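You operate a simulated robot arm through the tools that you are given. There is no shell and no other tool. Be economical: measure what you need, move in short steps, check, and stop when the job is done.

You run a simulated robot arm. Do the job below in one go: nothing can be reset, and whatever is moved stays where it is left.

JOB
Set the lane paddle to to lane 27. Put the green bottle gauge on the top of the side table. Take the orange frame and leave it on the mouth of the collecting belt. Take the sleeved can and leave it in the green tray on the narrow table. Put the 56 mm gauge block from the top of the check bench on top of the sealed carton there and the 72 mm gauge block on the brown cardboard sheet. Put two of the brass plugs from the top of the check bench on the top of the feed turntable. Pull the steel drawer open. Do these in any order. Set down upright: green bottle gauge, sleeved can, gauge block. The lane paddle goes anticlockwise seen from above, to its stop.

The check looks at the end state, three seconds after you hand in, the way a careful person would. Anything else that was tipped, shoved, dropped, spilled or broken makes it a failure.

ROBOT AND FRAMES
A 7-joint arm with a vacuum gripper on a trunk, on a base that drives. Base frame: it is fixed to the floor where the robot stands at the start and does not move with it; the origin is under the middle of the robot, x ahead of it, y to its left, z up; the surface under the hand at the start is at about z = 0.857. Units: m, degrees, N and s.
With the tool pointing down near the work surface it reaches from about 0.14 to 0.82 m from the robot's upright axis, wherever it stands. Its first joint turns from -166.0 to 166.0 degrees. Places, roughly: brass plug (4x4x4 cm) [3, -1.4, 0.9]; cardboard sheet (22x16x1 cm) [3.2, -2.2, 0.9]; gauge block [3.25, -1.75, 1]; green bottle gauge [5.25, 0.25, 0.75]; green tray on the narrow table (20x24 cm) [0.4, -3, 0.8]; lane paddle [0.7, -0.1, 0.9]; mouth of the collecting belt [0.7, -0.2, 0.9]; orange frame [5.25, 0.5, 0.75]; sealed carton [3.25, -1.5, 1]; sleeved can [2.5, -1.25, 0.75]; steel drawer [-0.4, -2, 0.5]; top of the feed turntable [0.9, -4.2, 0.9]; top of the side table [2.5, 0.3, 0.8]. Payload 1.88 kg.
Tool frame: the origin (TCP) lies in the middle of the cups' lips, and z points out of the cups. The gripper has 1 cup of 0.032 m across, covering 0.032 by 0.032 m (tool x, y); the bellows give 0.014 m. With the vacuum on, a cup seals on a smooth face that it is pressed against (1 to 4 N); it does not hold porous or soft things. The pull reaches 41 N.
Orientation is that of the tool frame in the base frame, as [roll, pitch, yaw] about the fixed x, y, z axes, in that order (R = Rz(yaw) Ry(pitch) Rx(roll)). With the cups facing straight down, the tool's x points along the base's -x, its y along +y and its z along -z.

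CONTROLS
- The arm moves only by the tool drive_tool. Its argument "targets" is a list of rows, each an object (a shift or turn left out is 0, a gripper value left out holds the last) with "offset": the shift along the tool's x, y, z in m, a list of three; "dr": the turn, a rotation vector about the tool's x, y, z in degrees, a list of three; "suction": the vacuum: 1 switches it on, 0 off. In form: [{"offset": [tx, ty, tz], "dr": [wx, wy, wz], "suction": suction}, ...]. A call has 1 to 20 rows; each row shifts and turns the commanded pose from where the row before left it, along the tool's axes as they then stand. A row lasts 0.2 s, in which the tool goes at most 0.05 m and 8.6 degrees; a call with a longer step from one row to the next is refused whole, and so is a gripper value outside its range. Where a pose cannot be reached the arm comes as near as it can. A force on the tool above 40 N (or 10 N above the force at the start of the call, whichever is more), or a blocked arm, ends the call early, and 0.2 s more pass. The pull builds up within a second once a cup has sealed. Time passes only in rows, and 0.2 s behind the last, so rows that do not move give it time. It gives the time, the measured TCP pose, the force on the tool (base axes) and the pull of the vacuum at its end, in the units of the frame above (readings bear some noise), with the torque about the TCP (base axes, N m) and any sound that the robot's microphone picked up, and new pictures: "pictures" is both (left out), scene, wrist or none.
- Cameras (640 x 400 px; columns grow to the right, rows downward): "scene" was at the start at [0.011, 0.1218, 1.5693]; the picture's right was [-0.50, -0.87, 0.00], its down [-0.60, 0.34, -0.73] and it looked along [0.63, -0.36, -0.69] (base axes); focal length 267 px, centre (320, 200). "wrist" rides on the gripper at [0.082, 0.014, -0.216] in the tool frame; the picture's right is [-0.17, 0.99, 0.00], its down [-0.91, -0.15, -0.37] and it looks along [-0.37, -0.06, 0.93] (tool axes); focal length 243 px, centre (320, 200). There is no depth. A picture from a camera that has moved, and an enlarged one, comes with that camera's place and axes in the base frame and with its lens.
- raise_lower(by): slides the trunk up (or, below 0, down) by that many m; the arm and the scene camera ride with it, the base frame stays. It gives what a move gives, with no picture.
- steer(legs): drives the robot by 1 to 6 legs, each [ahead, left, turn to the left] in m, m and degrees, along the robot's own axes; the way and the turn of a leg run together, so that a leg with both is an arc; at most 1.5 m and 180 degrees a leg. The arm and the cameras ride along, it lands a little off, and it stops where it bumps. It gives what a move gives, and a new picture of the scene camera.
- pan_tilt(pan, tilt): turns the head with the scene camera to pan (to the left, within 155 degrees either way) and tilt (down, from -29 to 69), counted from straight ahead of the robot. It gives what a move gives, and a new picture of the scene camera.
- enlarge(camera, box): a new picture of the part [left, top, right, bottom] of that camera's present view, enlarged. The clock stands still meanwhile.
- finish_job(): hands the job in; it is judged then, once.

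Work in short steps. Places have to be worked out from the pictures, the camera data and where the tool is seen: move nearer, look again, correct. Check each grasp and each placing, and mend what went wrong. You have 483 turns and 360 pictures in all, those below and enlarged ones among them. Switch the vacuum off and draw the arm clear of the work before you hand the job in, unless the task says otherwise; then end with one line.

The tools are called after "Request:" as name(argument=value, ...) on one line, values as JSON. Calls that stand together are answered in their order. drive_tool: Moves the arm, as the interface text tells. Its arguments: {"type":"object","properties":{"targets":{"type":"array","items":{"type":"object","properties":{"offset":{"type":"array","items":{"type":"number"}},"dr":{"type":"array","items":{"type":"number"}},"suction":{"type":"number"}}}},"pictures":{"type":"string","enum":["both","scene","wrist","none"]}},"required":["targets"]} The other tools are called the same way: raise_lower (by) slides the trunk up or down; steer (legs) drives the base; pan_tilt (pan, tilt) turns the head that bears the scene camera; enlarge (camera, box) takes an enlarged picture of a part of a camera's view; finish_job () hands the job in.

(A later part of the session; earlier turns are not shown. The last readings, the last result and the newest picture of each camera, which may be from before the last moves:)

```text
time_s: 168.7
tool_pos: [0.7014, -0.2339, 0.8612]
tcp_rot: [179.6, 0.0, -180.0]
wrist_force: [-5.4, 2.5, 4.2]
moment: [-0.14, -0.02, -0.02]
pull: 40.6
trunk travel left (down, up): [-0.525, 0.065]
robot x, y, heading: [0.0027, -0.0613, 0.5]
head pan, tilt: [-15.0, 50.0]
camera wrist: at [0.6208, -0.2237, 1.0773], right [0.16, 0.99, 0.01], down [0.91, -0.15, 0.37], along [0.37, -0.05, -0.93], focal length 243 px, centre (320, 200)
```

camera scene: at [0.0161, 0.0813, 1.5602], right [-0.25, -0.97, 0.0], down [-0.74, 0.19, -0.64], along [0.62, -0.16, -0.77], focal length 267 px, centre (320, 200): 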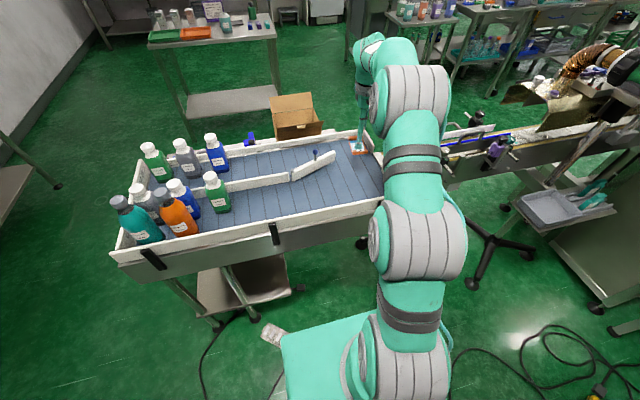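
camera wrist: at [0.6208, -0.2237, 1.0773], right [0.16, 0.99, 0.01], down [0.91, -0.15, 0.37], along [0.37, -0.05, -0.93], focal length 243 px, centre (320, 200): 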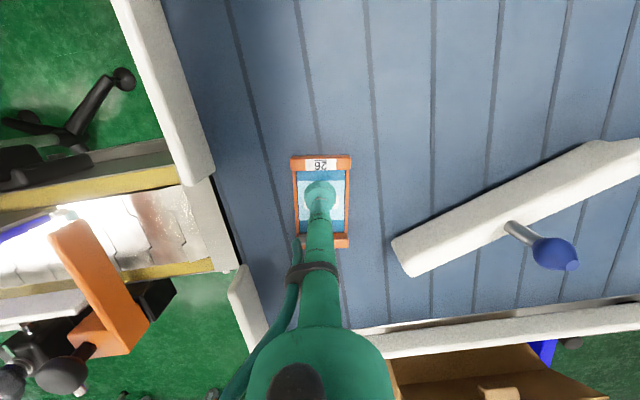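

Contact with the belt. Release, wait, then lift away and check.

Request:
drive_tool(targets=[{"offset": [0, 0, 0], "suction": 0}, {"offset": [0, 0, 0]}, {"offset": [0, 0, 0]}, {"offset": [0, 0, 0]}, {"offset": [0, 0, 0]}, {"offset": [0, 0, -0.01]}, {"offset": [0, 0, -0.03]}, {"offset": [0, 0, -0.05]}, {"offset": [0, 0, -0.05]}, {"offset": [0, 0, -0.05]}, {"offset": [0, 0, -0.05]}, {"offset": [0, 0, -0.05]}, {"offset": [0, 0, 0]}])

```text
time_s: 171.5
tool_pos: [0.7022, -0.2364, 1.1528]
tcp_rot: [179.6, 0.0, -179.9]
wrist_force: [-0.4, -0.3, -0.3]
moment: [-0.04, 0.01, -0.01]
pull: 0.1
trunk travel left (down, up): [-0.525, 0.065]
robot x, y, heading: [0.0036, -0.0621, 0.4]
head pan, tilt: [-15.0, 50.0]
camera scene: at [0.0159, 0.0814, 1.5602], right [-0.25, -0.97, 0.0], down [-0.74, 0.19, -0.64], along [0.62, -0.16, -0.77], focal length 267 px, centre (320, 200)
camera wrist: at [0.6214, -0.2248, 1.3683], right [0.16, 0.99, 0.01], down [0.91, -0.15, 0.37], along [0.37, -0.05, -0.93], focal length 243 px, centre (320, 200)
```

scene: 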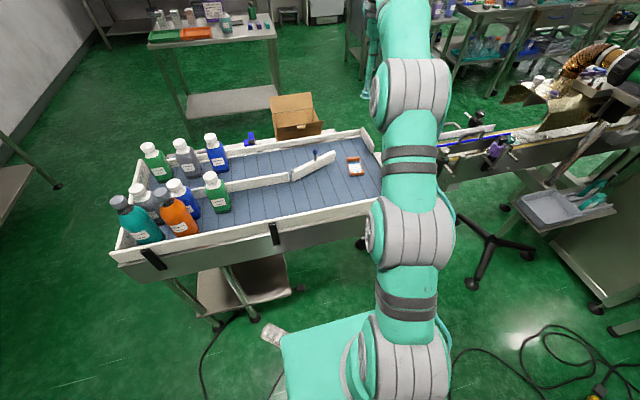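
wrist: 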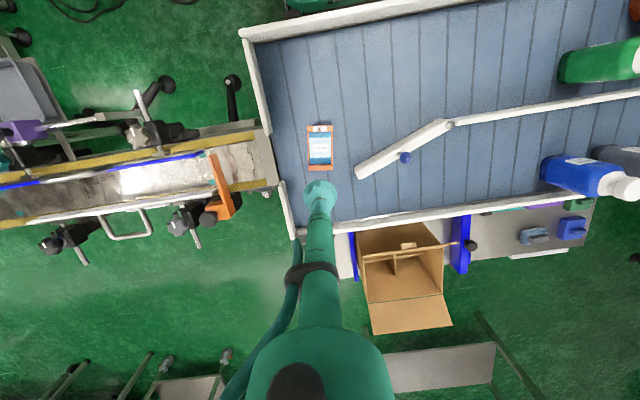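

The frame lies flat on the belt by the mouth. I retract and go back around the left end, then toward the can's cart on the other side.

Request:
drive_tool(targets=[{"offset": [0.04, 0.015, -0.015]}, {"offset": [0.04, 0.02, -0.015]}, {"offset": [0.04, 0.02, -0.015]}, {"offset": [0.04, 0.02, 0]}, {"offset": [0.04, 0.02, 0]}, {"offset": [0.04, 0.02, 0]}, {"offset": [0.04, 0.02, 0]}, {"offset": [0.04, 0.02, 0]}, {"offset": [0.04, 0.02, 0]}, {"offset": [0.02, 0, 0]}, {"offset": [0, 0, 0]}], pictures="none")

Request:
steer(legs=[[0, 0.62, 0], [0, 0.62, 0]])

```text
time_s: 173.9
tool_pos: [0.3215, -0.0618, 1.1977]
tcp_rot: [179.5, 0.0, -179.8]
wrist_force: [-0.3, 1.4, -0.4]
moment: [0.0, 0.01, -0.02]
pull: 0.1
trunk travel left (down, up): [-0.525, 0.065]
robot x, y, heading: [0.0011, -0.0582, 0.1]
head pan, tilt: [-15.0, 50.0]
```

```text
time_s: 180.5
tool_pos: [0.2995, 1.1954, 1.1966]
tcp_rot: [179.6, 0.1, -179.7]
wrist_force: [-0.6, -0.7, 0.5]
moment: [0.0, -0.03, 0.03]
pull: 0.1
trunk travel left (down, up): [-0.525, 0.065]
robot x, y, heading: [-0.0154, 1.193, 0.6]
head pan, tilt: [-15.0, 50.0]
camera scene: at [-0.0075, 1.338, 1.5602], right [-0.25, -0.97, 0.0], down [-0.74, 0.19, -0.64], along [0.62, -0.16, -0.77], focal length 267 px, centre (320, 200)
```

scene: 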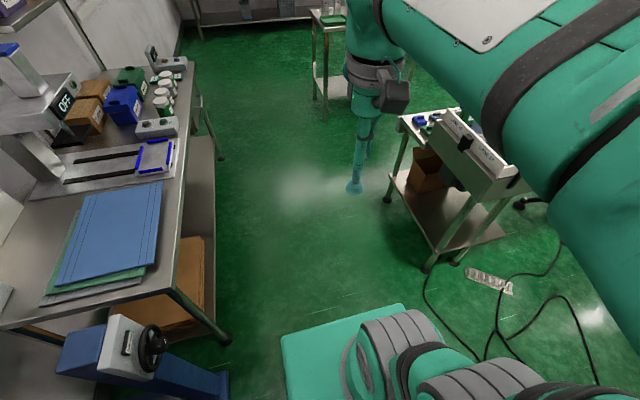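

Clear; drive ahead to x of about 1.8 and look to the right.

Request:
steer(legs=[[1.4, 0, -0.6], [0.42, 0, 0]])

Request:
pan_tilt(pan=-85, tilt=30)

```text
time_s: 189.9
tool_pos: [2.1554, 1.2101, 1.1975]
tcp_rot: [179.7, 0.0, 179.9]
wrist_force: [0.1, 0.5, 0.2]
moment: [0.01, 0.03, 0.02]
pull: 0.1
trunk travel left (down, up): [-0.525, 0.065]
robot x, y, heading: [1.8382, 1.2098, 0.1]
head pan, tilt: [-15.0, 50.0]
camera scene: at [1.8492, 1.3555, 1.5602], right [-0.26, -0.97, 0.0], down [-0.74, 0.2, -0.64], along [0.62, -0.16, -0.77], focal length 267 px, centre (320, 200)
```

scene: 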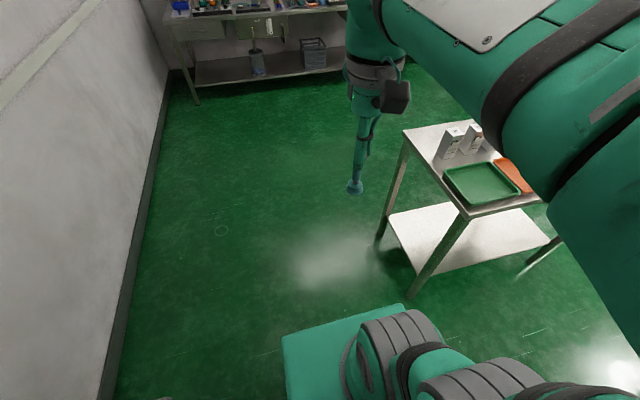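

```text
time_s: 191.3
tool_pos: [2.1538, 1.2096, 1.1963]
tcp_rot: [179.5, 0.0, 179.9]
wrist_force: [0.2, -0.4, -0.5]
moment: [-0.01, 0.0, -0.03]
pull: 0.1
trunk travel left (down, up): [-0.525, 0.065]
robot x, y, heading: [1.8363, 1.2109, -0.4]
head pan, tilt: [-85.0, 30.0]
camera scene: at [1.7829, 1.2852, 1.5897], right [-1.0, -0.09, 0.0], down [-0.05, 0.5, -0.87], along [0.08, -0.86, -0.5], focal length 267 px, centre (320, 200)
```

scene: 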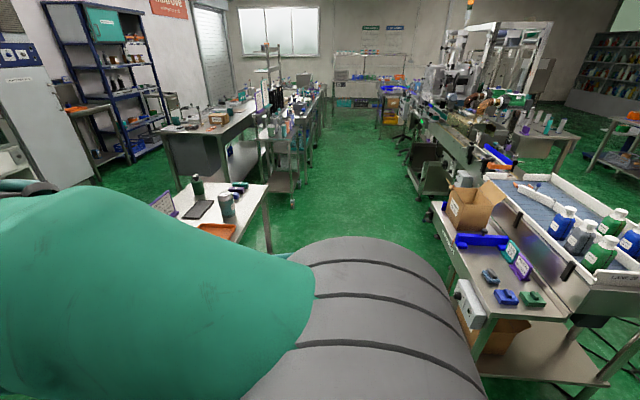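

A clear aisle runs along -y. I turn to face down it and enlarge the view.

Request:
steer(legs=[[0, 0, -90]])

Request:
pan_tilt(pan=10, tilt=20)

Request:
enlarge(camera="scene", box=[100, 80, 420, 280])

```text
time_s: 195.4
tool_pos: [1.8444, 0.8947, 1.1963]
tcp_rot: [179.6, 0.0, 91.7]
wrist_force: [0.5, -0.7, -0.2]
moment: [0.02, 0.0, -0.03]
pull: 0.0
trunk travel left (down, up): [-0.525, 0.065]
robot x, y, heading: [1.8348, 1.2133, -88.0]
head pan, tilt: [-85.0, 30.0]
camera scene: at [1.9069, 1.2664, 1.5897], right [-0.12, 0.99, 0.0], down [0.5, 0.06, -0.87], along [-0.86, -0.11, -0.5], focal length 267 px, centre (320, 200)
```

scene: 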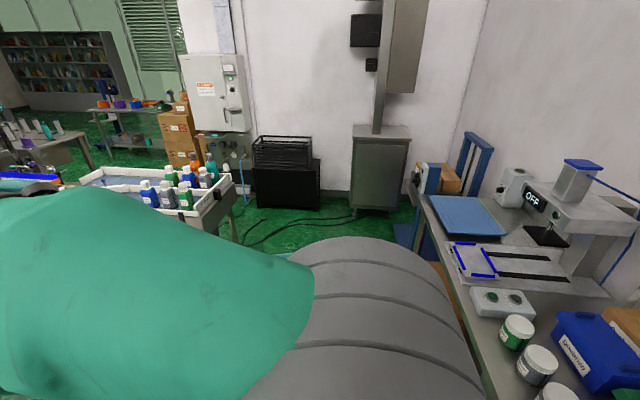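

```text
time_s: 197.1
tool_pos: [1.8446, 0.8936, 1.1966]
tcp_rot: [179.5, -0.1, 91.9]
wrist_force: [0.3, -0.9, -0.9]
moment: [0.05, 0.0, -0.04]
pull: 0.0
trunk travel left (down, up): [-0.525, 0.065]
robot x, y, heading: [1.8382, 1.2143, -88.2]
head pan, tilt: [10.0, 20.0]
camera scene: at [2.0161, 1.1865, 1.6057], right [-0.98, -0.21, 0.0], down [-0.07, 0.33, -0.94], along [0.2, -0.92, -0.34], focal length 267 px, centre (320, 200)
```

scene: 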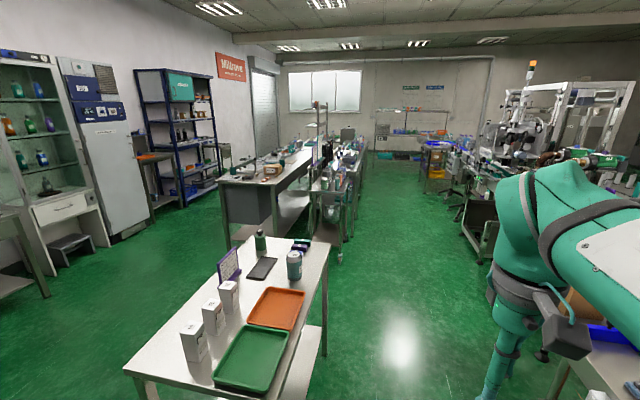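

```text
2.00 times, centred on (260, 180) of scene
camera zoom: at [2.0161, 1.1865, 1.6057], right [-0.98, -0.21, 0.0], down [-0.07, 0.33, -0.94], along [0.2, -0.92, -0.34], focal length 534 px, centre (440, 240)
```

zoom: 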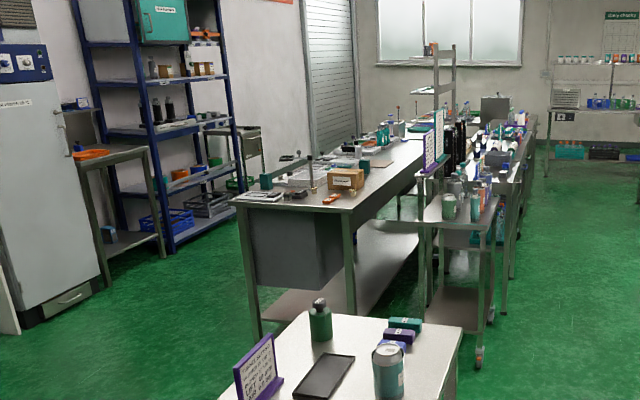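

The aisle is free. I go down it in stages, staying near x 1.83.

Request:
steer(legs=[[1.2, 0, -1.8], [0.9, 0, 0]])

Request:
pan_tilt(pan=45, tilt=35)

```text
time_s: 207.6
tool_pos: [1.818, -1.2089, 1.1971]
tcp_rot: [179.5, 0.0, 88.6]
wrist_force: [-0.4, -0.5, 0.2]
moment: [-0.01, 0.04, -0.02]
pull: 0.1
trunk travel left (down, up): [-0.525, 0.065]
robot x, y, heading: [1.8265, -0.8905, -91.1]
head pan, tilt: [10.0, 20.0]
camera scene: at [2.0065, -0.9268, 1.6057], right [-0.99, -0.15, 0.0], down [-0.05, 0.34, -0.94], along [0.15, -0.93, -0.34], focal length 267 px, centre (320, 200)
```

scene: 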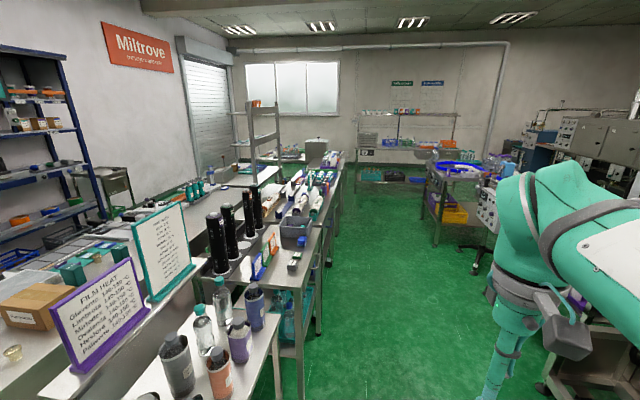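

```text
time_s: 208.6
tool_pos: [1.8177, -1.2099, 1.197]
tcp_rot: [179.6, 0.0, 88.5]
wrist_force: [0.2, -0.2, -0.3]
moment: [-0.02, -0.02, 0.01]
pull: 0.2
trunk travel left (down, up): [-0.525, 0.065]
robot x, y, heading: [1.8276, -0.8864, -91.1]
head pan, tilt: [45.0, 35.0]
camera scene: at [2.0531, -0.8983, 1.5819], right [-0.72, -0.69, 0.0], down [-0.4, 0.41, -0.82], along [0.57, -0.59, -0.57], focal length 267 px, centre (320, 200)
```

scene: 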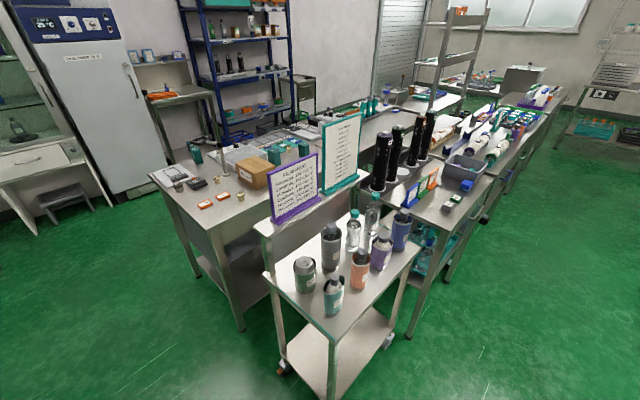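

The cart at about (2.5, -1.25) holds several sleeved items; enlarge to tell which is a can.

Request:
enlarge(camera="scene", box=[270, 190, 430, 330])

Request:
enlarge(camera="scene", box=[140, 110, 320, 220])

```text
2.86 times, centred on (350, 260) of scene
camera zoom: at [2.0531, -0.8983, 1.5819], right [-0.72, -0.69, 0.0], down [-0.4, 0.41, -0.82], along [0.57, -0.59, -0.57], focal length 762 px, centre (234, 29)
```

zoom: 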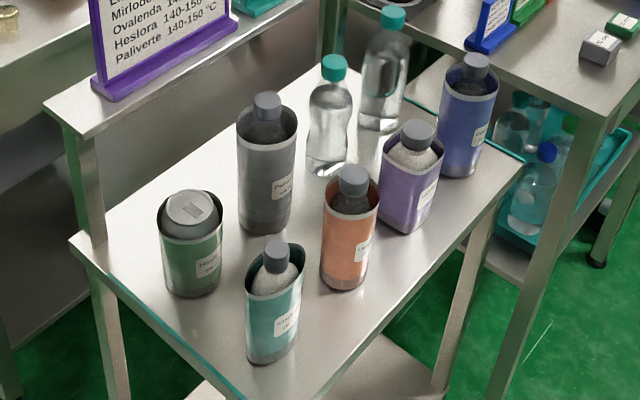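

```text
3.56 times, centred on (230, 165) of scene
camera zoom: at [2.0531, -0.8983, 1.5819], right [-0.72, -0.69, 0.0], down [-0.4, 0.41, -0.82], along [0.57, -0.59, -0.57], focal length 949 px, centre (640, 324)
```

zoom: 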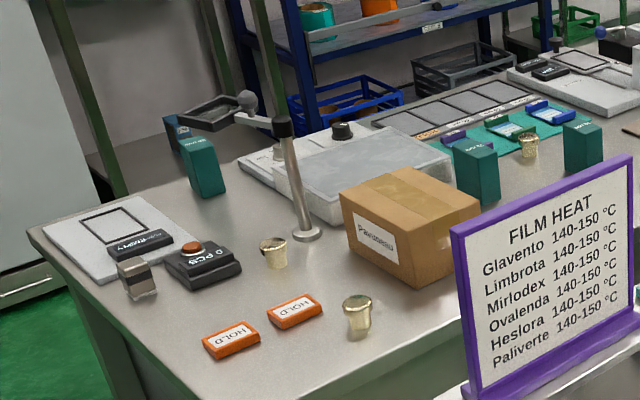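

The sleeved can is the green-sleeved one with a can lid, at about (2.49, -1.29), z top about 0.92. I turn to face it.

Request:
steer(legs=[[0, 0, 91], [0.02, -0.38, 0]])

Request:
pan_tilt(pan=-5, tilt=40)

Request:
enlarge(camera="wrist", box=[0, 0, 640, 400])

```text
time_s: 214.9
tool_pos: [2.1711, -1.2732, 1.1974]
tcp_rot: [179.6, 0.0, -179.5]
wrist_force: [-0.8, 0.1, 0.2]
moment: [-0.01, 0.01, -0.05]
pull: 0.1
trunk travel left (down, up): [-0.525, 0.065]
robot x, y, heading: [1.8519, -1.2768, 0.5]
head pan, tilt: [45.0, 35.0]
camera scene: at [1.8512, -1.0494, 1.5819], right [0.72, -0.7, 0.0], down [-0.4, -0.41, -0.82], along [0.57, 0.59, -0.57], focal length 267 px, centre (320, 200)
```

scene: 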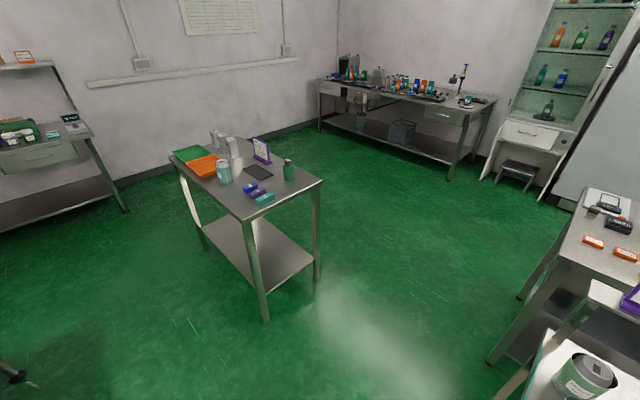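

```text
time_s: 216.1
tool_pos: [2.172, -1.2733, 1.1973]
tcp_rot: [179.6, 0.0, -179.5]
wrist_force: [-1.3, 0.8, -0.3]
moment: [0.02, -0.01, 0.0]
pull: 0.1
trunk travel left (down, up): [-0.525, 0.065]
robot x, y, heading: [1.8507, -1.2757, 0.7]
head pan, tilt: [-5.0, 40.0]
camera scene: at [1.8745, -1.1187, 1.5743], right [-0.07, -1.0, 0.0], down [-0.64, 0.05, -0.77], along [0.76, -0.06, -0.64], focal length 267 px, centre (320, 200)
```

scene: 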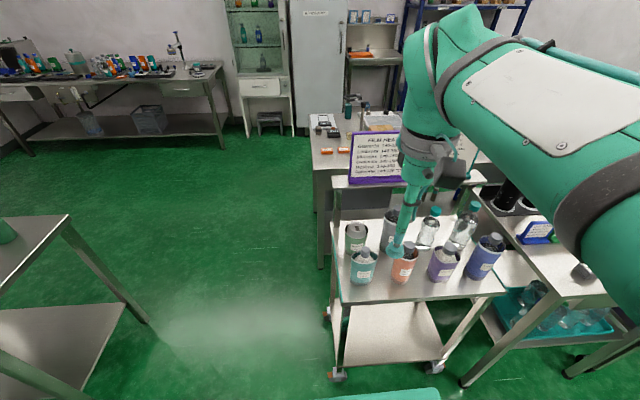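

```text
1.00 times, centred on (320, 200) of wrist (not enlarged: the box is as wide or as high as the picture)
camera zoom: at [2.09, -1.2631, 1.4125], right [0.16, 0.99, 0.01], down [0.92, -0.15, 0.37], along [0.37, -0.05, -0.93], focal length 243 px, centre (320, 200)
```

zoom: 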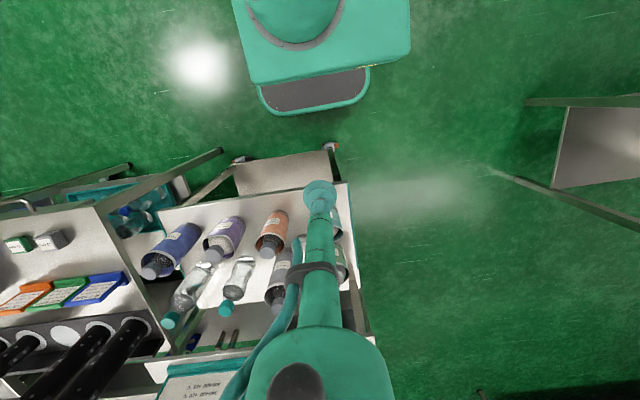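

Can's lid at about (2.495, -1.287). I move above it, staying short of the purple board.

Request:
drive_tool(targets=[{"offset": [-0.045, -0.002, 0]}, {"offset": [-0.045, -0.002, 0]}, {"offset": [-0.045, -0.002, 0]}, {"offset": [-0.045, -0.002, 0]}, {"offset": [-0.045, -0.002, 0]}, {"offset": [-0.045, -0.002, 0]}, {"offset": [-0.045, -0.002, 0]}, {"offset": [0, 0, 0.045]}, {"offset": [0, 0, 0.045]}, {"offset": [0, 0, 0.045]}, {"offset": [0, 0, 0.03]}, {"offset": [0, 0, 0]}])

Request:
enlarge(camera="wrist", box=[250, 110, 390, 220])

```text
time_s: 218.7
tool_pos: [2.4854, -1.2846, 1.0343]
tcp_rot: [179.6, -0.1, -179.5]
wrist_force: [0.3, -0.7, -0.1]
moment: [0.0, -0.01, 0.02]
pull: 0.1
trunk travel left (down, up): [-0.525, 0.065]
robot x, y, heading: [1.8539, -1.2726, 0.6]
head pan, tilt: [-5.0, 40.0]
camera scene: at [1.8746, -1.1187, 1.5743], right [-0.07, -1.0, 0.0], down [-0.64, 0.05, -0.77], along [0.76, -0.06, -0.64], focal length 267 px, centre (320, 200)
camera wrist: at [2.404, -1.2743, 1.2494], right [0.16, 0.99, 0.01], down [0.92, -0.15, 0.37], along [0.37, -0.05, -0.93], focal length 243 px, centre (320, 200)
```

scene: 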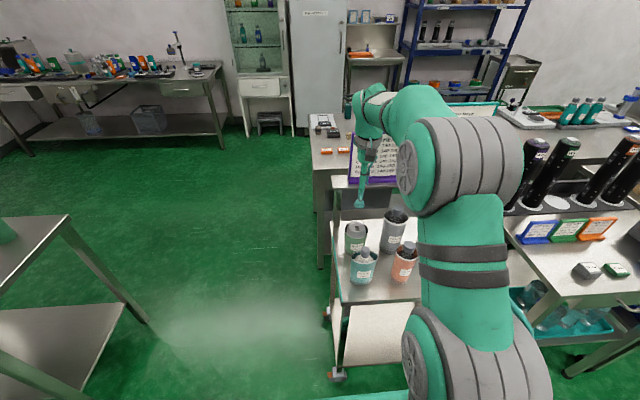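
wrist: 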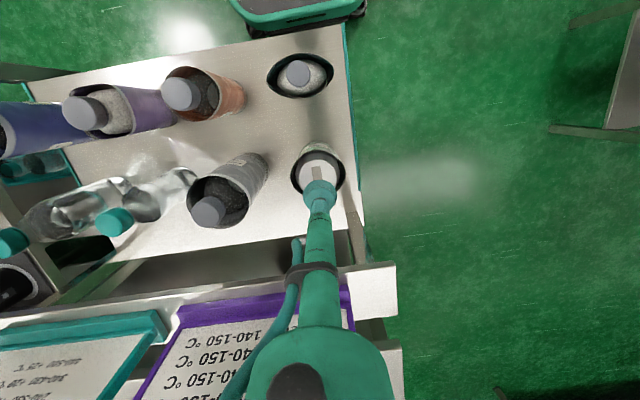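

```text
3.64 times, centred on (320, 165) of wrist
camera zoom: at [2.404, -1.2743, 1.2494], right [0.16, 0.99, 0.01], down [0.92, -0.15, 0.37], along [0.37, -0.05, -0.93], focal length 882 px, centre (320, 327)
```

zoom: 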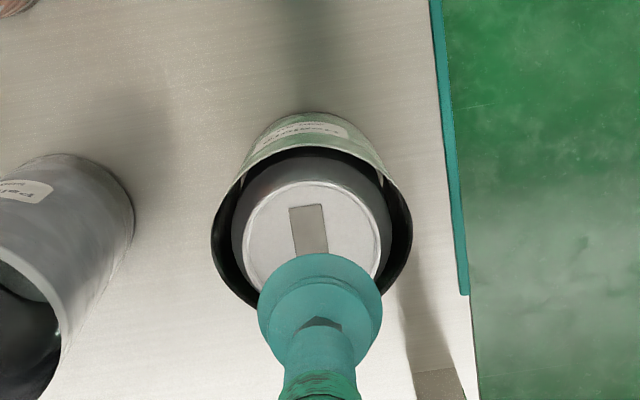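

The can sits in an open sleeve and has a tab patch on the lid; I zoom in on it from the scene camera.

Request:
enlarge(camera="scene", box=[330, 205, 390, 265])

Request:
drive_tool(targets=[{"offset": [0.04, 0, -0.02]}, {"offset": [0.03, 0, -0.01]}, {"offset": [0, 0, 0]}], pictures="none")

Request:
enlarge(camera="wrist", box=[270, 180, 400, 280])

```text
6.67 times, centred on (360, 235) of scene
camera zoom: at [1.8746, -1.1187, 1.5743], right [-0.07, -1.0, 0.0], down [-0.64, 0.05, -0.77], along [0.76, -0.06, -0.64], focal length 1779 px, centre (53, -33)
```

zoom: 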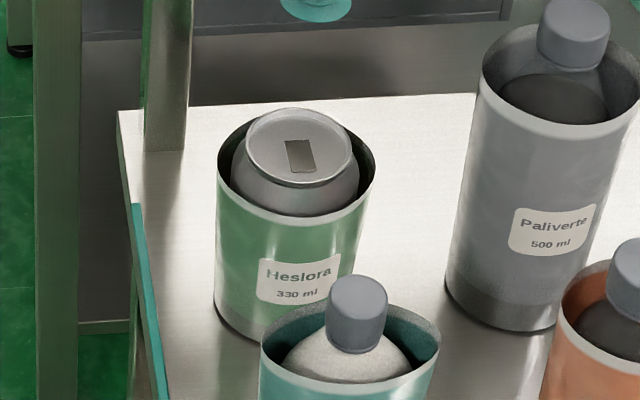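

```text
time_s: 219.5
tool_pos: [2.4153, -1.2863, 1.0616]
tcp_rot: [179.5, 0.0, -179.6]
wrist_force: [-0.2, 0.2, 0.0]
moment: [0.0, -0.03, -0.03]
pull: 0.1
trunk travel left (down, up): [-0.525, 0.065]
robot x, y, heading: [1.855, -1.2724, 0.8]
head pan, tilt: [-5.0, 40.0]
```

```text
4.00 times, centred on (335, 230) of wrist
camera zoom: at [2.3345, -1.2765, 1.2772], right [0.16, 0.99, 0.01], down [0.92, -0.15, 0.37], along [0.37, -0.05, -0.93], focal length 970 px, centre (260, 80)
```

zoom: 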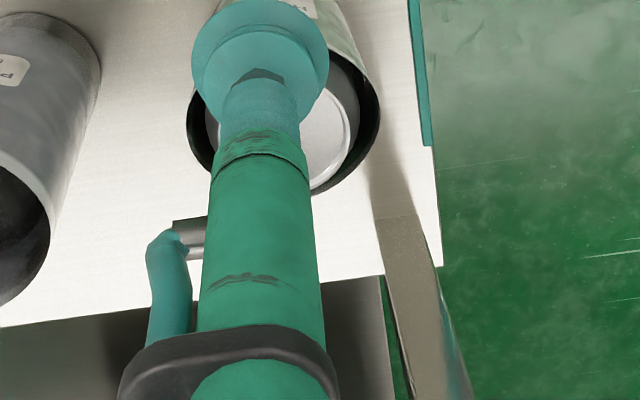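

The lid protrudes from the sleeve; its centre triangulates to (2.503, -1.292, 0.915). I go over it and come down close.

Request:
drive_tool(targets=[{"offset": [-0.044, -0.003, 0]}, {"offset": [-0.044, -0.003, 0]}, {"offset": [0, 0, 0.045]}, {"offset": [0, 0, 0.045]}, {"offset": [0, 0, 0.02]}, {"offset": [0, 0, 0]}], pictures="none")

Request:
enlarge(camera="wrist", box=[250, 110, 390, 220])

Request:
enlarge(camera="scene", box=[320, 185, 400, 265])

```text
time_s: 220.9
tool_pos: [2.5036, -1.2902, 0.952]
tcp_rot: [179.6, 0.0, -179.4]
wrist_force: [0.2, 0.8, -0.3]
moment: [-0.01, 0.02, 0.01]
pull: 0.1
trunk travel left (down, up): [-0.525, 0.065]
robot x, y, heading: [1.8504, -1.2746, 0.8]
head pan, tilt: [-5.0, 40.0]
```

```text
3.64 times, centred on (320, 165) of wrist
camera zoom: at [2.4223, -1.28, 1.167], right [0.16, 0.99, 0.01], down [0.92, -0.15, 0.37], along [0.37, -0.05, -0.93], focal length 882 px, centre (320, 327)
```

zoom: 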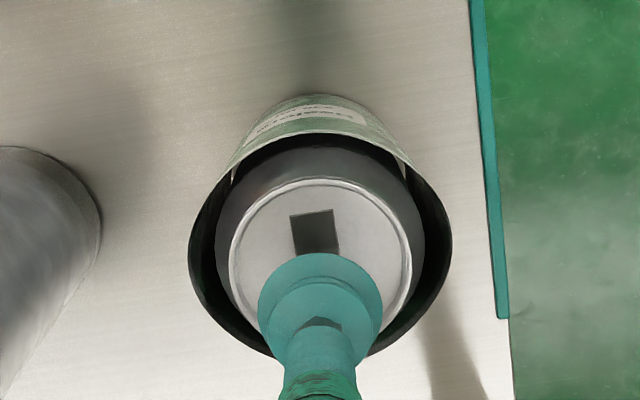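

```text
5.00 times, centred on (360, 225) of scene
camera zoom: at [1.8746, -1.1187, 1.5743], right [-0.07, -1.0, 0.0], down [-0.64, 0.05, -0.77], along [0.76, -0.06, -0.64], focal length 1334 px, centre (120, 75)
```

zoom: 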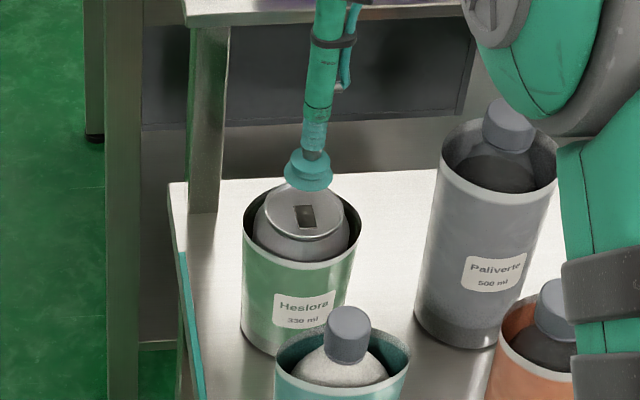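

The patch sits about 4 mm toward me from the lid centre; I aim so the lip surrounds it, vacuum on, and descend slowly.

Request:
drive_tool(targets=[{"offset": [0.003, 0, 0.015], "suction": 1}, {"offset": [0, 0, 0.01]}, {"offset": [0, 0, 0.006]}, {"offset": [0, 0, 0.004]}, {"offset": [0, 0, 0]}, {"offset": [0, 0, 0]}], pictures="none")

```text
time_s: 222.3
tool_pos: [2.5018, -1.2894, 0.9207]
tcp_rot: [179.5, 0.1, -179.4]
wrist_force: [-3.3, -0.1, 17.5]
moment: [-0.19, 0.06, -0.09]
pull: 40.7
trunk travel left (down, up): [-0.525, 0.065]
robot x, y, heading: [1.8518, -1.2748, 0.5]
head pan, tilt: [-5.0, 40.0]
```

Sealed at 40 N. A small lift first, to see whether the sleeve comes along.

Request:
drive_tool(targets=[{"offset": [0, 0, -0.005]}, {"offset": [0, 0, -0.01]}, {"offset": [0, 0, -0.015]}, {"offset": [0, 0, 0]}], pictures="none")

Request:
enlarge(camera="scene", box=[320, 185, 400, 285])

```text
time_s: 223.3
tool_pos: [2.5015, -1.2887, 0.9473]
tcp_rot: [179.6, -0.1, -179.5]
wrist_force: [0.5, -0.7, -2.9]
moment: [0.02, 0.01, 0.04]
pull: 40.7
trunk travel left (down, up): [-0.525, 0.065]
robot x, y, heading: [1.8544, -1.2743, 0.5]
head pan, tilt: [-5.0, 40.0]
```

```text
4.00 times, centred on (360, 235) of scene
camera zoom: at [1.8746, -1.1187, 1.5743], right [-0.07, -1.0, 0.0], down [-0.64, 0.05, -0.77], along [0.76, -0.06, -0.64], focal length 1067 px, centre (160, 60)
```

zoom: 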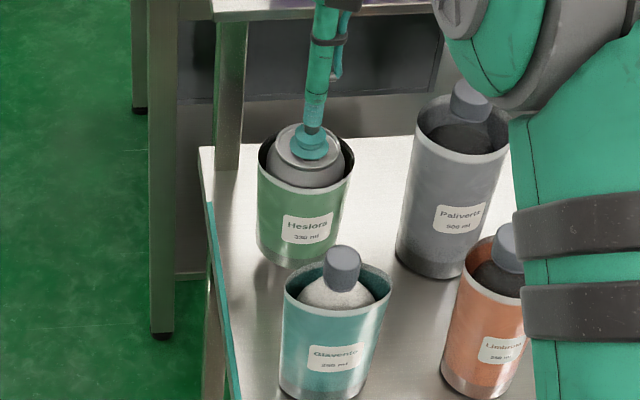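

It all lifts as one. Raise it clear and retract.

Request:
drive_tool(targets=[{"offset": [0, 0, -0.04]}, {"offset": [0, 0, -0.04]}, {"offset": [0, 0, -0.04]}, {"offset": [0, 0, -0.04]}, {"offset": [0, 0, -0.04]}, {"offset": [0, 0, -0.04]}, {"offset": [0.03, 0, 0]}, {"offset": [0.04, 0, 0]}, {"offset": [0.04, 0, 0]}, {"offset": [0.04, 0, 0]}, {"offset": [0.04, 0, 0]}, {"offset": [0.04, 0, 0]}, {"offset": [0.04, 0, 0]}, {"offset": [0.02, 0, 0]}, {"offset": [0, 0, 0]}])

```text
time_s: 226.5
tool_pos: [2.2106, -1.2933, 1.1857]
tcp_rot: [179.5, 0.0, -179.5]
wrist_force: [-0.4, -1.2, -4.0]
moment: [-0.01, 0.01, -0.03]
pull: 40.3
trunk travel left (down, up): [-0.525, 0.065]
robot x, y, heading: [1.8498, -1.2744, 0.5]
head pan, tilt: [-5.0, 40.0]
camera scene: at [1.8745, -1.1187, 1.5743], right [-0.07, -1.0, 0.0], down [-0.64, 0.05, -0.77], along [0.76, -0.06, -0.64], focal length 267 px, centre (320, 200)
camera wrist: at [2.1296, -1.283, 1.401], right [0.16, 0.99, 0.01], down [0.92, -0.15, 0.37], along [0.37, -0.05, -0.93], focal length 243 px, centre (320, 200)
```

scene: 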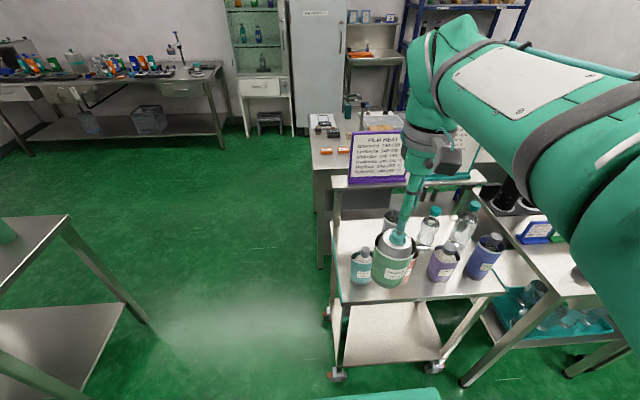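
wrist: 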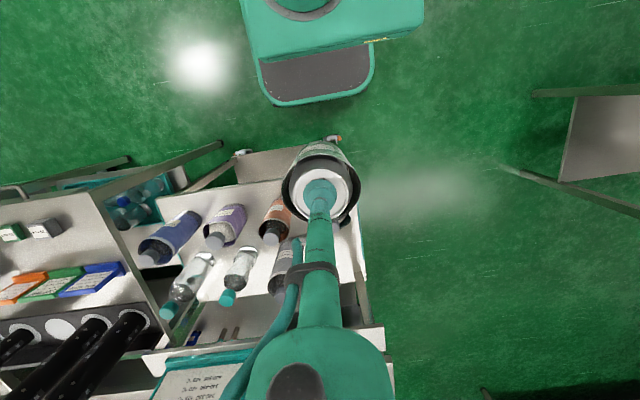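

The can is carried upright. Now look for the way toward (0.4, -3): pan right.

Request:
pan_tilt(pan=-95, tilt=22)

Request:
pan_tilt(pan=-130, tilt=25)

```text
time_s: 228.1
tool_pos: [2.2118, -1.2947, 1.1849]
tcp_rot: [179.7, -0.1, -179.4]
wrist_force: [-0.2, -0.4, -3.9]
moment: [0.0, -0.02, 0.0]
pull: 40.7
trunk travel left (down, up): [-0.525, 0.065]
robot x, y, heading: [1.8527, -1.2759, 0.8]
head pan, tilt: [-95.0, 22.0]
camera scene: at [1.7829, -1.205, 1.6025], right [-1.0, 0.07, 0.0], down [0.03, 0.37, -0.93], along [-0.07, -0.92, -0.37], focal length 267 px, centre (320, 200)
```

scene: 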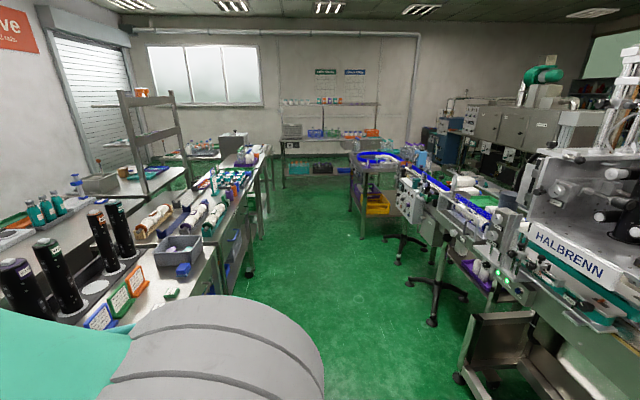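

```text
time_s: 229.1
tool_pos: [2.2115, -1.2933, 1.1848]
tcp_rot: [179.6, 0.0, -179.6]
wrist_force: [0.0, 0.4, -4.2]
moment: [0.04, 0.03, 0.01]
pull: 40.8
trunk travel left (down, up): [-0.525, 0.065]
robot x, y, heading: [1.8557, -1.2736, 0.5]
head pan, tilt: [-130.0, 25.0]
camera scene: at [1.7315, -1.1838, 1.5977], right [-0.77, 0.63, 0.0], down [0.27, 0.33, -0.91], along [-0.57, -0.7, -0.42], focal length 267 px, centre (320, 200)
```

scene: 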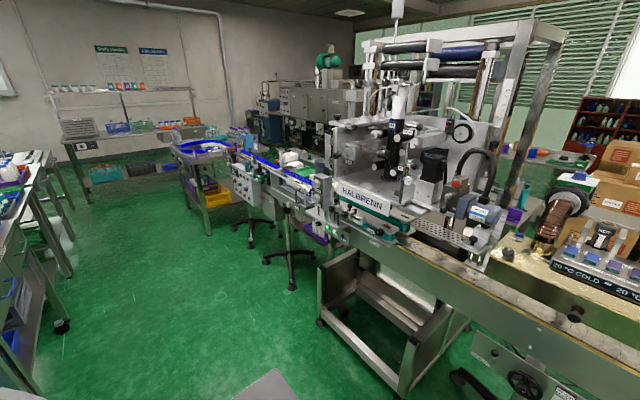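

I point the camera at the spot where the narrow table should be and enlarge.

Request:
pan_tilt(pan=-118, tilt=22)

Request:
enlarge(camera="scene", box=[200, 100, 420, 240])

```text
time_s: 229.9
tool_pos: [2.2112, -1.2937, 1.1857]
tcp_rot: [179.6, 0.0, -179.4]
wrist_force: [-0.3, -0.5, -3.6]
moment: [-0.03, 0.0, 0.01]
pull: 40.8
trunk travel left (down, up): [-0.525, 0.065]
robot x, y, heading: [1.8535, -1.2766, 0.5]
head pan, tilt: [-118.0, 22.0]
camera scene: at [1.7472, -1.1949, 1.6025], right [-0.89, 0.46, 0.0], down [0.17, 0.33, -0.93], along [-0.43, -0.82, -0.37], focal length 267 px, centre (320, 200)
```

scene: 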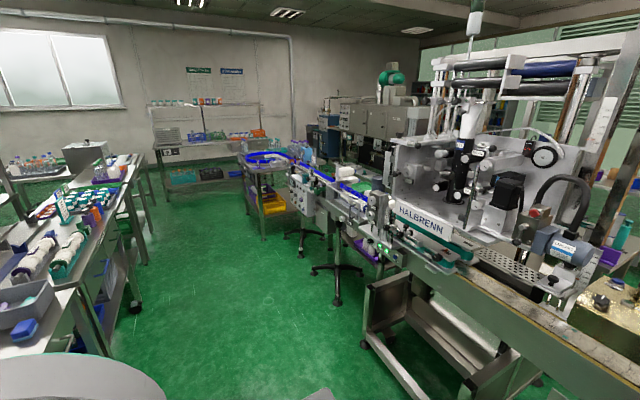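

```text
2.86 times, centred on (310, 170) of scene
camera zoom: at [1.7472, -1.1949, 1.6025], right [-0.89, 0.46, 0.0], down [0.17, 0.33, -0.93], along [-0.43, -0.82, -0.37], focal length 762 px, centre (349, 286)
```

zoom: 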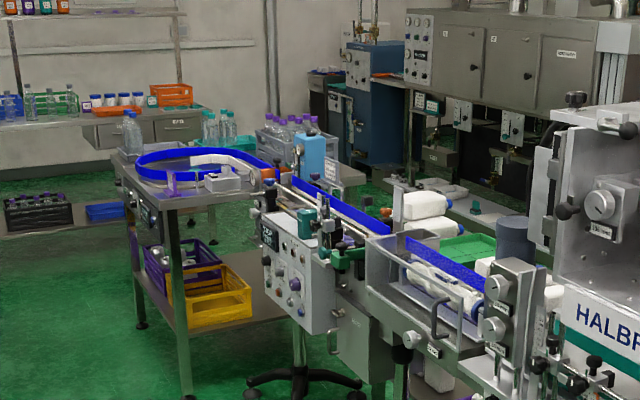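

The green tray is beyond the conveyor, so I must come from its far side. I back off a bit, turn to -y and go down the aisle to see the passage near the turntable.

Request:
steer(legs=[[-0.2, 0, 0], [0, 0, -90.5], [1.2, 0, 0]])

Request:
pan_tilt(pan=-30, tilt=22)

```text
time_s: 240.8
tool_pos: [1.633, -2.7975, 1.1847]
tcp_rot: [179.6, 0.0, 89.9]
wrist_force: [0.7, 0.1, -3.3]
moment: [0.0, 0.01, -0.02]
pull: 40.8
trunk travel left (down, up): [-0.525, 0.065]
robot x, y, heading: [1.6549, -2.4364, -89.5]
head pan, tilt: [-118.0, 22.0]
camera scene: at [1.7355, -2.3355, 1.6025], right [0.47, 0.89, 0.0], down [0.33, -0.17, -0.93], along [-0.82, 0.43, -0.37], focal length 267 px, centre (320, 200)
```

scene: 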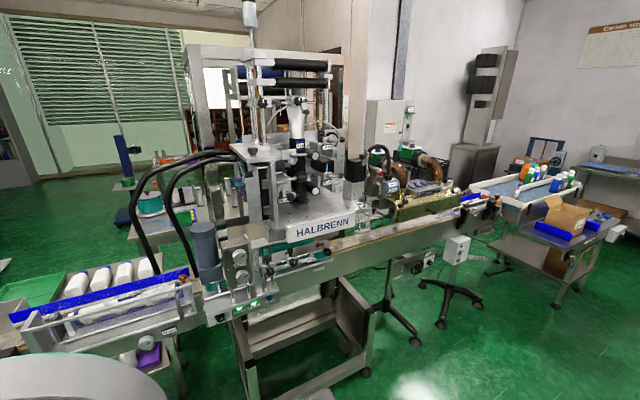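

```text
time_s: 242.5
tool_pos: [1.6333, -2.797, 1.1847]
tcp_rot: [179.7, 0.0, 89.9]
wrist_force: [-0.5, 0.2, -3.2]
moment: [0.01, -0.01, -0.03]
pull: 40.5
trunk travel left (down, up): [-0.525, 0.065]
robot x, y, heading: [1.6522, -2.4356, -89.6]
head pan, tilt: [-30.0, 22.0]
camera scene: at [1.7716, -2.4592, 1.6025], right [-0.87, 0.5, 0.0], down [0.19, 0.33, -0.93], along [-0.46, -0.8, -0.37], focal length 267 px, centre (320, 200)
```

scene: 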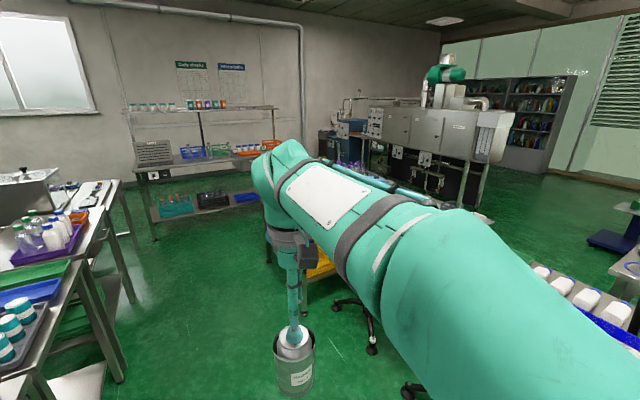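

I look down to the right, to judge whether the tray can be reached across the conveyor from this side.

Request:
pan_tilt(pan=-75, tilt=42)

Request:
enlarge(camera="scene", box=[0, 0, 320, 200])

```text
time_s: 243.6
tool_pos: [1.6333, -2.7965, 1.1855]
tcp_rot: [179.6, 0.0, 90.1]
wrist_force: [-0.3, 0.1, -3.3]
moment: [0.01, -0.01, 0.01]
pull: 40.6
trunk travel left (down, up): [-0.525, 0.065]
robot x, y, heading: [1.6536, -2.4354, -90.1]
head pan, tilt: [-75.0, 42.0]
camera scene: at [1.737, -2.4007, 1.5714], right [-0.26, 0.96, 0.0], down [0.65, 0.18, -0.74], along [-0.72, -0.2, -0.67], focal length 267 px, centre (320, 200)
```

scene: 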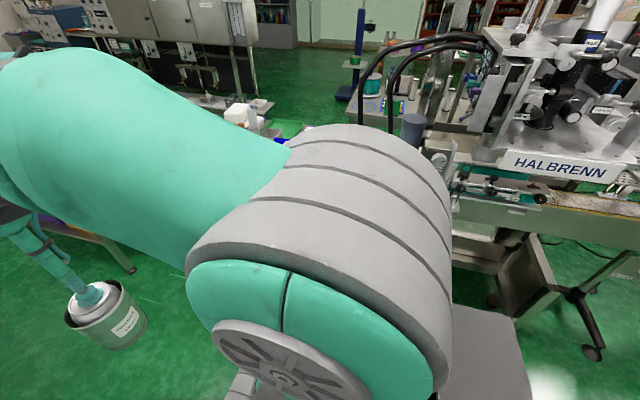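

```text
2.00 times, centred on (160, 100) of scene
camera zoom: at [1.737, -2.4007, 1.5714], right [-0.26, 0.96, 0.0], down [0.65, 0.18, -0.74], along [-0.72, -0.2, -0.67], focal length 534 px, centre (640, 400)
```

zoom: 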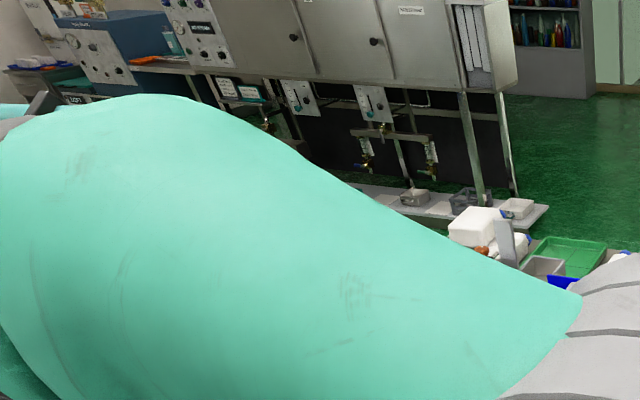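

I turn the robot to face -x so that the arm is out of the way of the view.

Request:
steer(legs=[[0.3, 0, 0], [0, 0, -90]])

Request:
pan_tilt(pan=12, tilt=35)

Request:
enlarge(camera="wrist", box=[0, 0, 640, 400])

```text
time_s: 249.5
tool_pos: [1.2994, -2.7092, 1.1859]
tcp_rot: [179.6, 0.0, -1.5]
wrist_force: [0.2, 0.2, -4.3]
moment: [-0.03, -0.01, 0.0]
pull: 40.9
trunk travel left (down, up): [-0.525, 0.065]
robot x, y, heading: [1.6577, -2.7383, 178.7]
head pan, tilt: [-75.0, 42.0]
camera scene: at [1.6929, -2.8264, 1.5714], right [0.97, 0.24, 0.0], down [0.16, -0.65, -0.74], along [-0.18, 0.72, -0.67], focal length 267 px, centre (320, 200)
```

scene: 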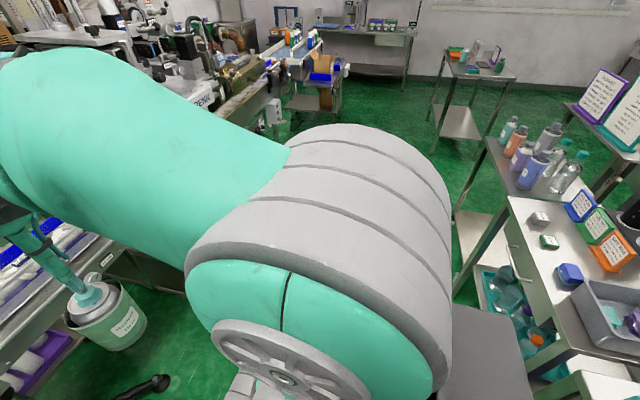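

```text
time_s: 251.1
tool_pos: [1.2999, -2.7111, 1.1859]
tcp_rot: [179.6, 0.0, -1.5]
wrist_force: [-0.1, -0.6, -3.6]
moment: [-0.01, -0.03, -0.03]
pull: 40.6
trunk travel left (down, up): [-0.525, 0.065]
robot x, y, heading: [1.6587, -2.7422, 179.0]
head pan, tilt: [12.0, 35.0]
camera scene: at [1.6263, -2.924, 1.5819], right [-0.19, 0.98, 0.0], down [0.56, 0.11, -0.82], along [-0.8, -0.15, -0.57], focal length 267 px, centre (320, 200)
```

scene: 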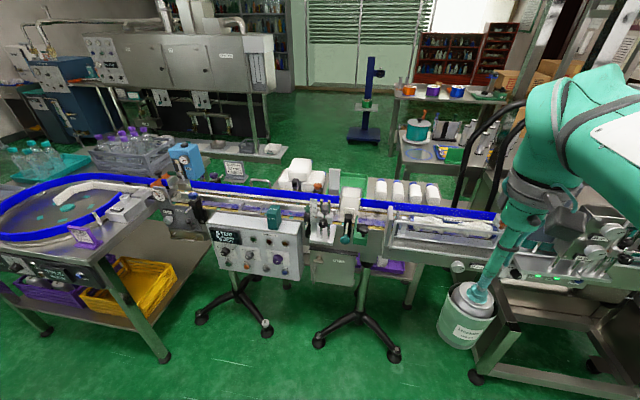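

```text
1.00 times, centred on (320, 200) of wrist (not enlarged: the box is as wide or as high as the picture)
camera zoom: at [1.3816, -2.7256, 1.401], right [-0.19, -0.98, 0.01], down [-0.91, 0.18, 0.37], along [-0.37, 0.07, -0.93], focal length 243 px, centre (320, 200)
```

zoom: 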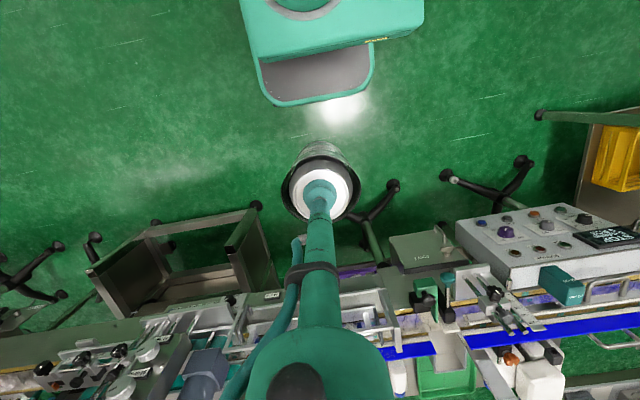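

Request:
enlarge(camera="scene", box=[220, 140, 460, 290])

Request:
enlarge(camera="wrist", box=[360, 240, 600, 400])

```text
2.67 times, centred on (340, 215) of scene
camera zoom: at [1.6263, -2.924, 1.5819], right [-0.19, 0.98, 0.0], down [0.56, 0.11, -0.82], along [-0.8, -0.15, -0.57], focal length 712 px, centre (267, 160)
```

zoom: 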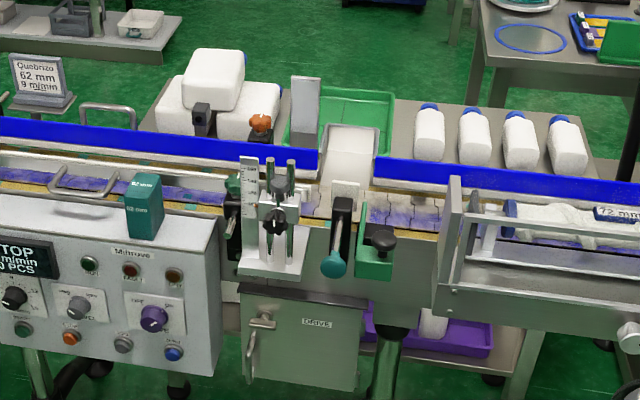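

```text
2.50 times, centred on (480, 320) of wrist
camera zoom: at [1.3816, -2.7256, 1.401], right [-0.19, -0.98, 0.01], down [-0.91, 0.18, 0.37], along [-0.37, 0.07, -0.93], focal length 606 px, centre (-80, -100)
```

zoom: 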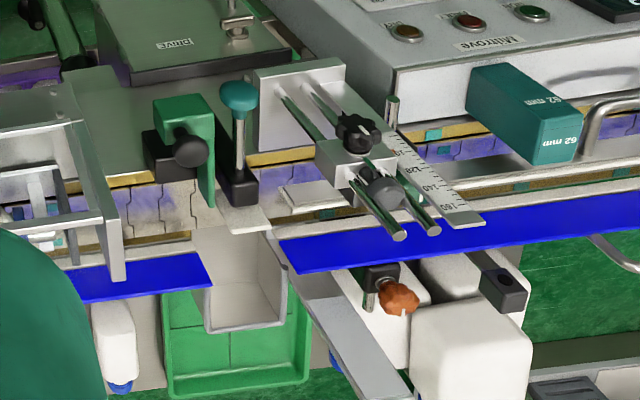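

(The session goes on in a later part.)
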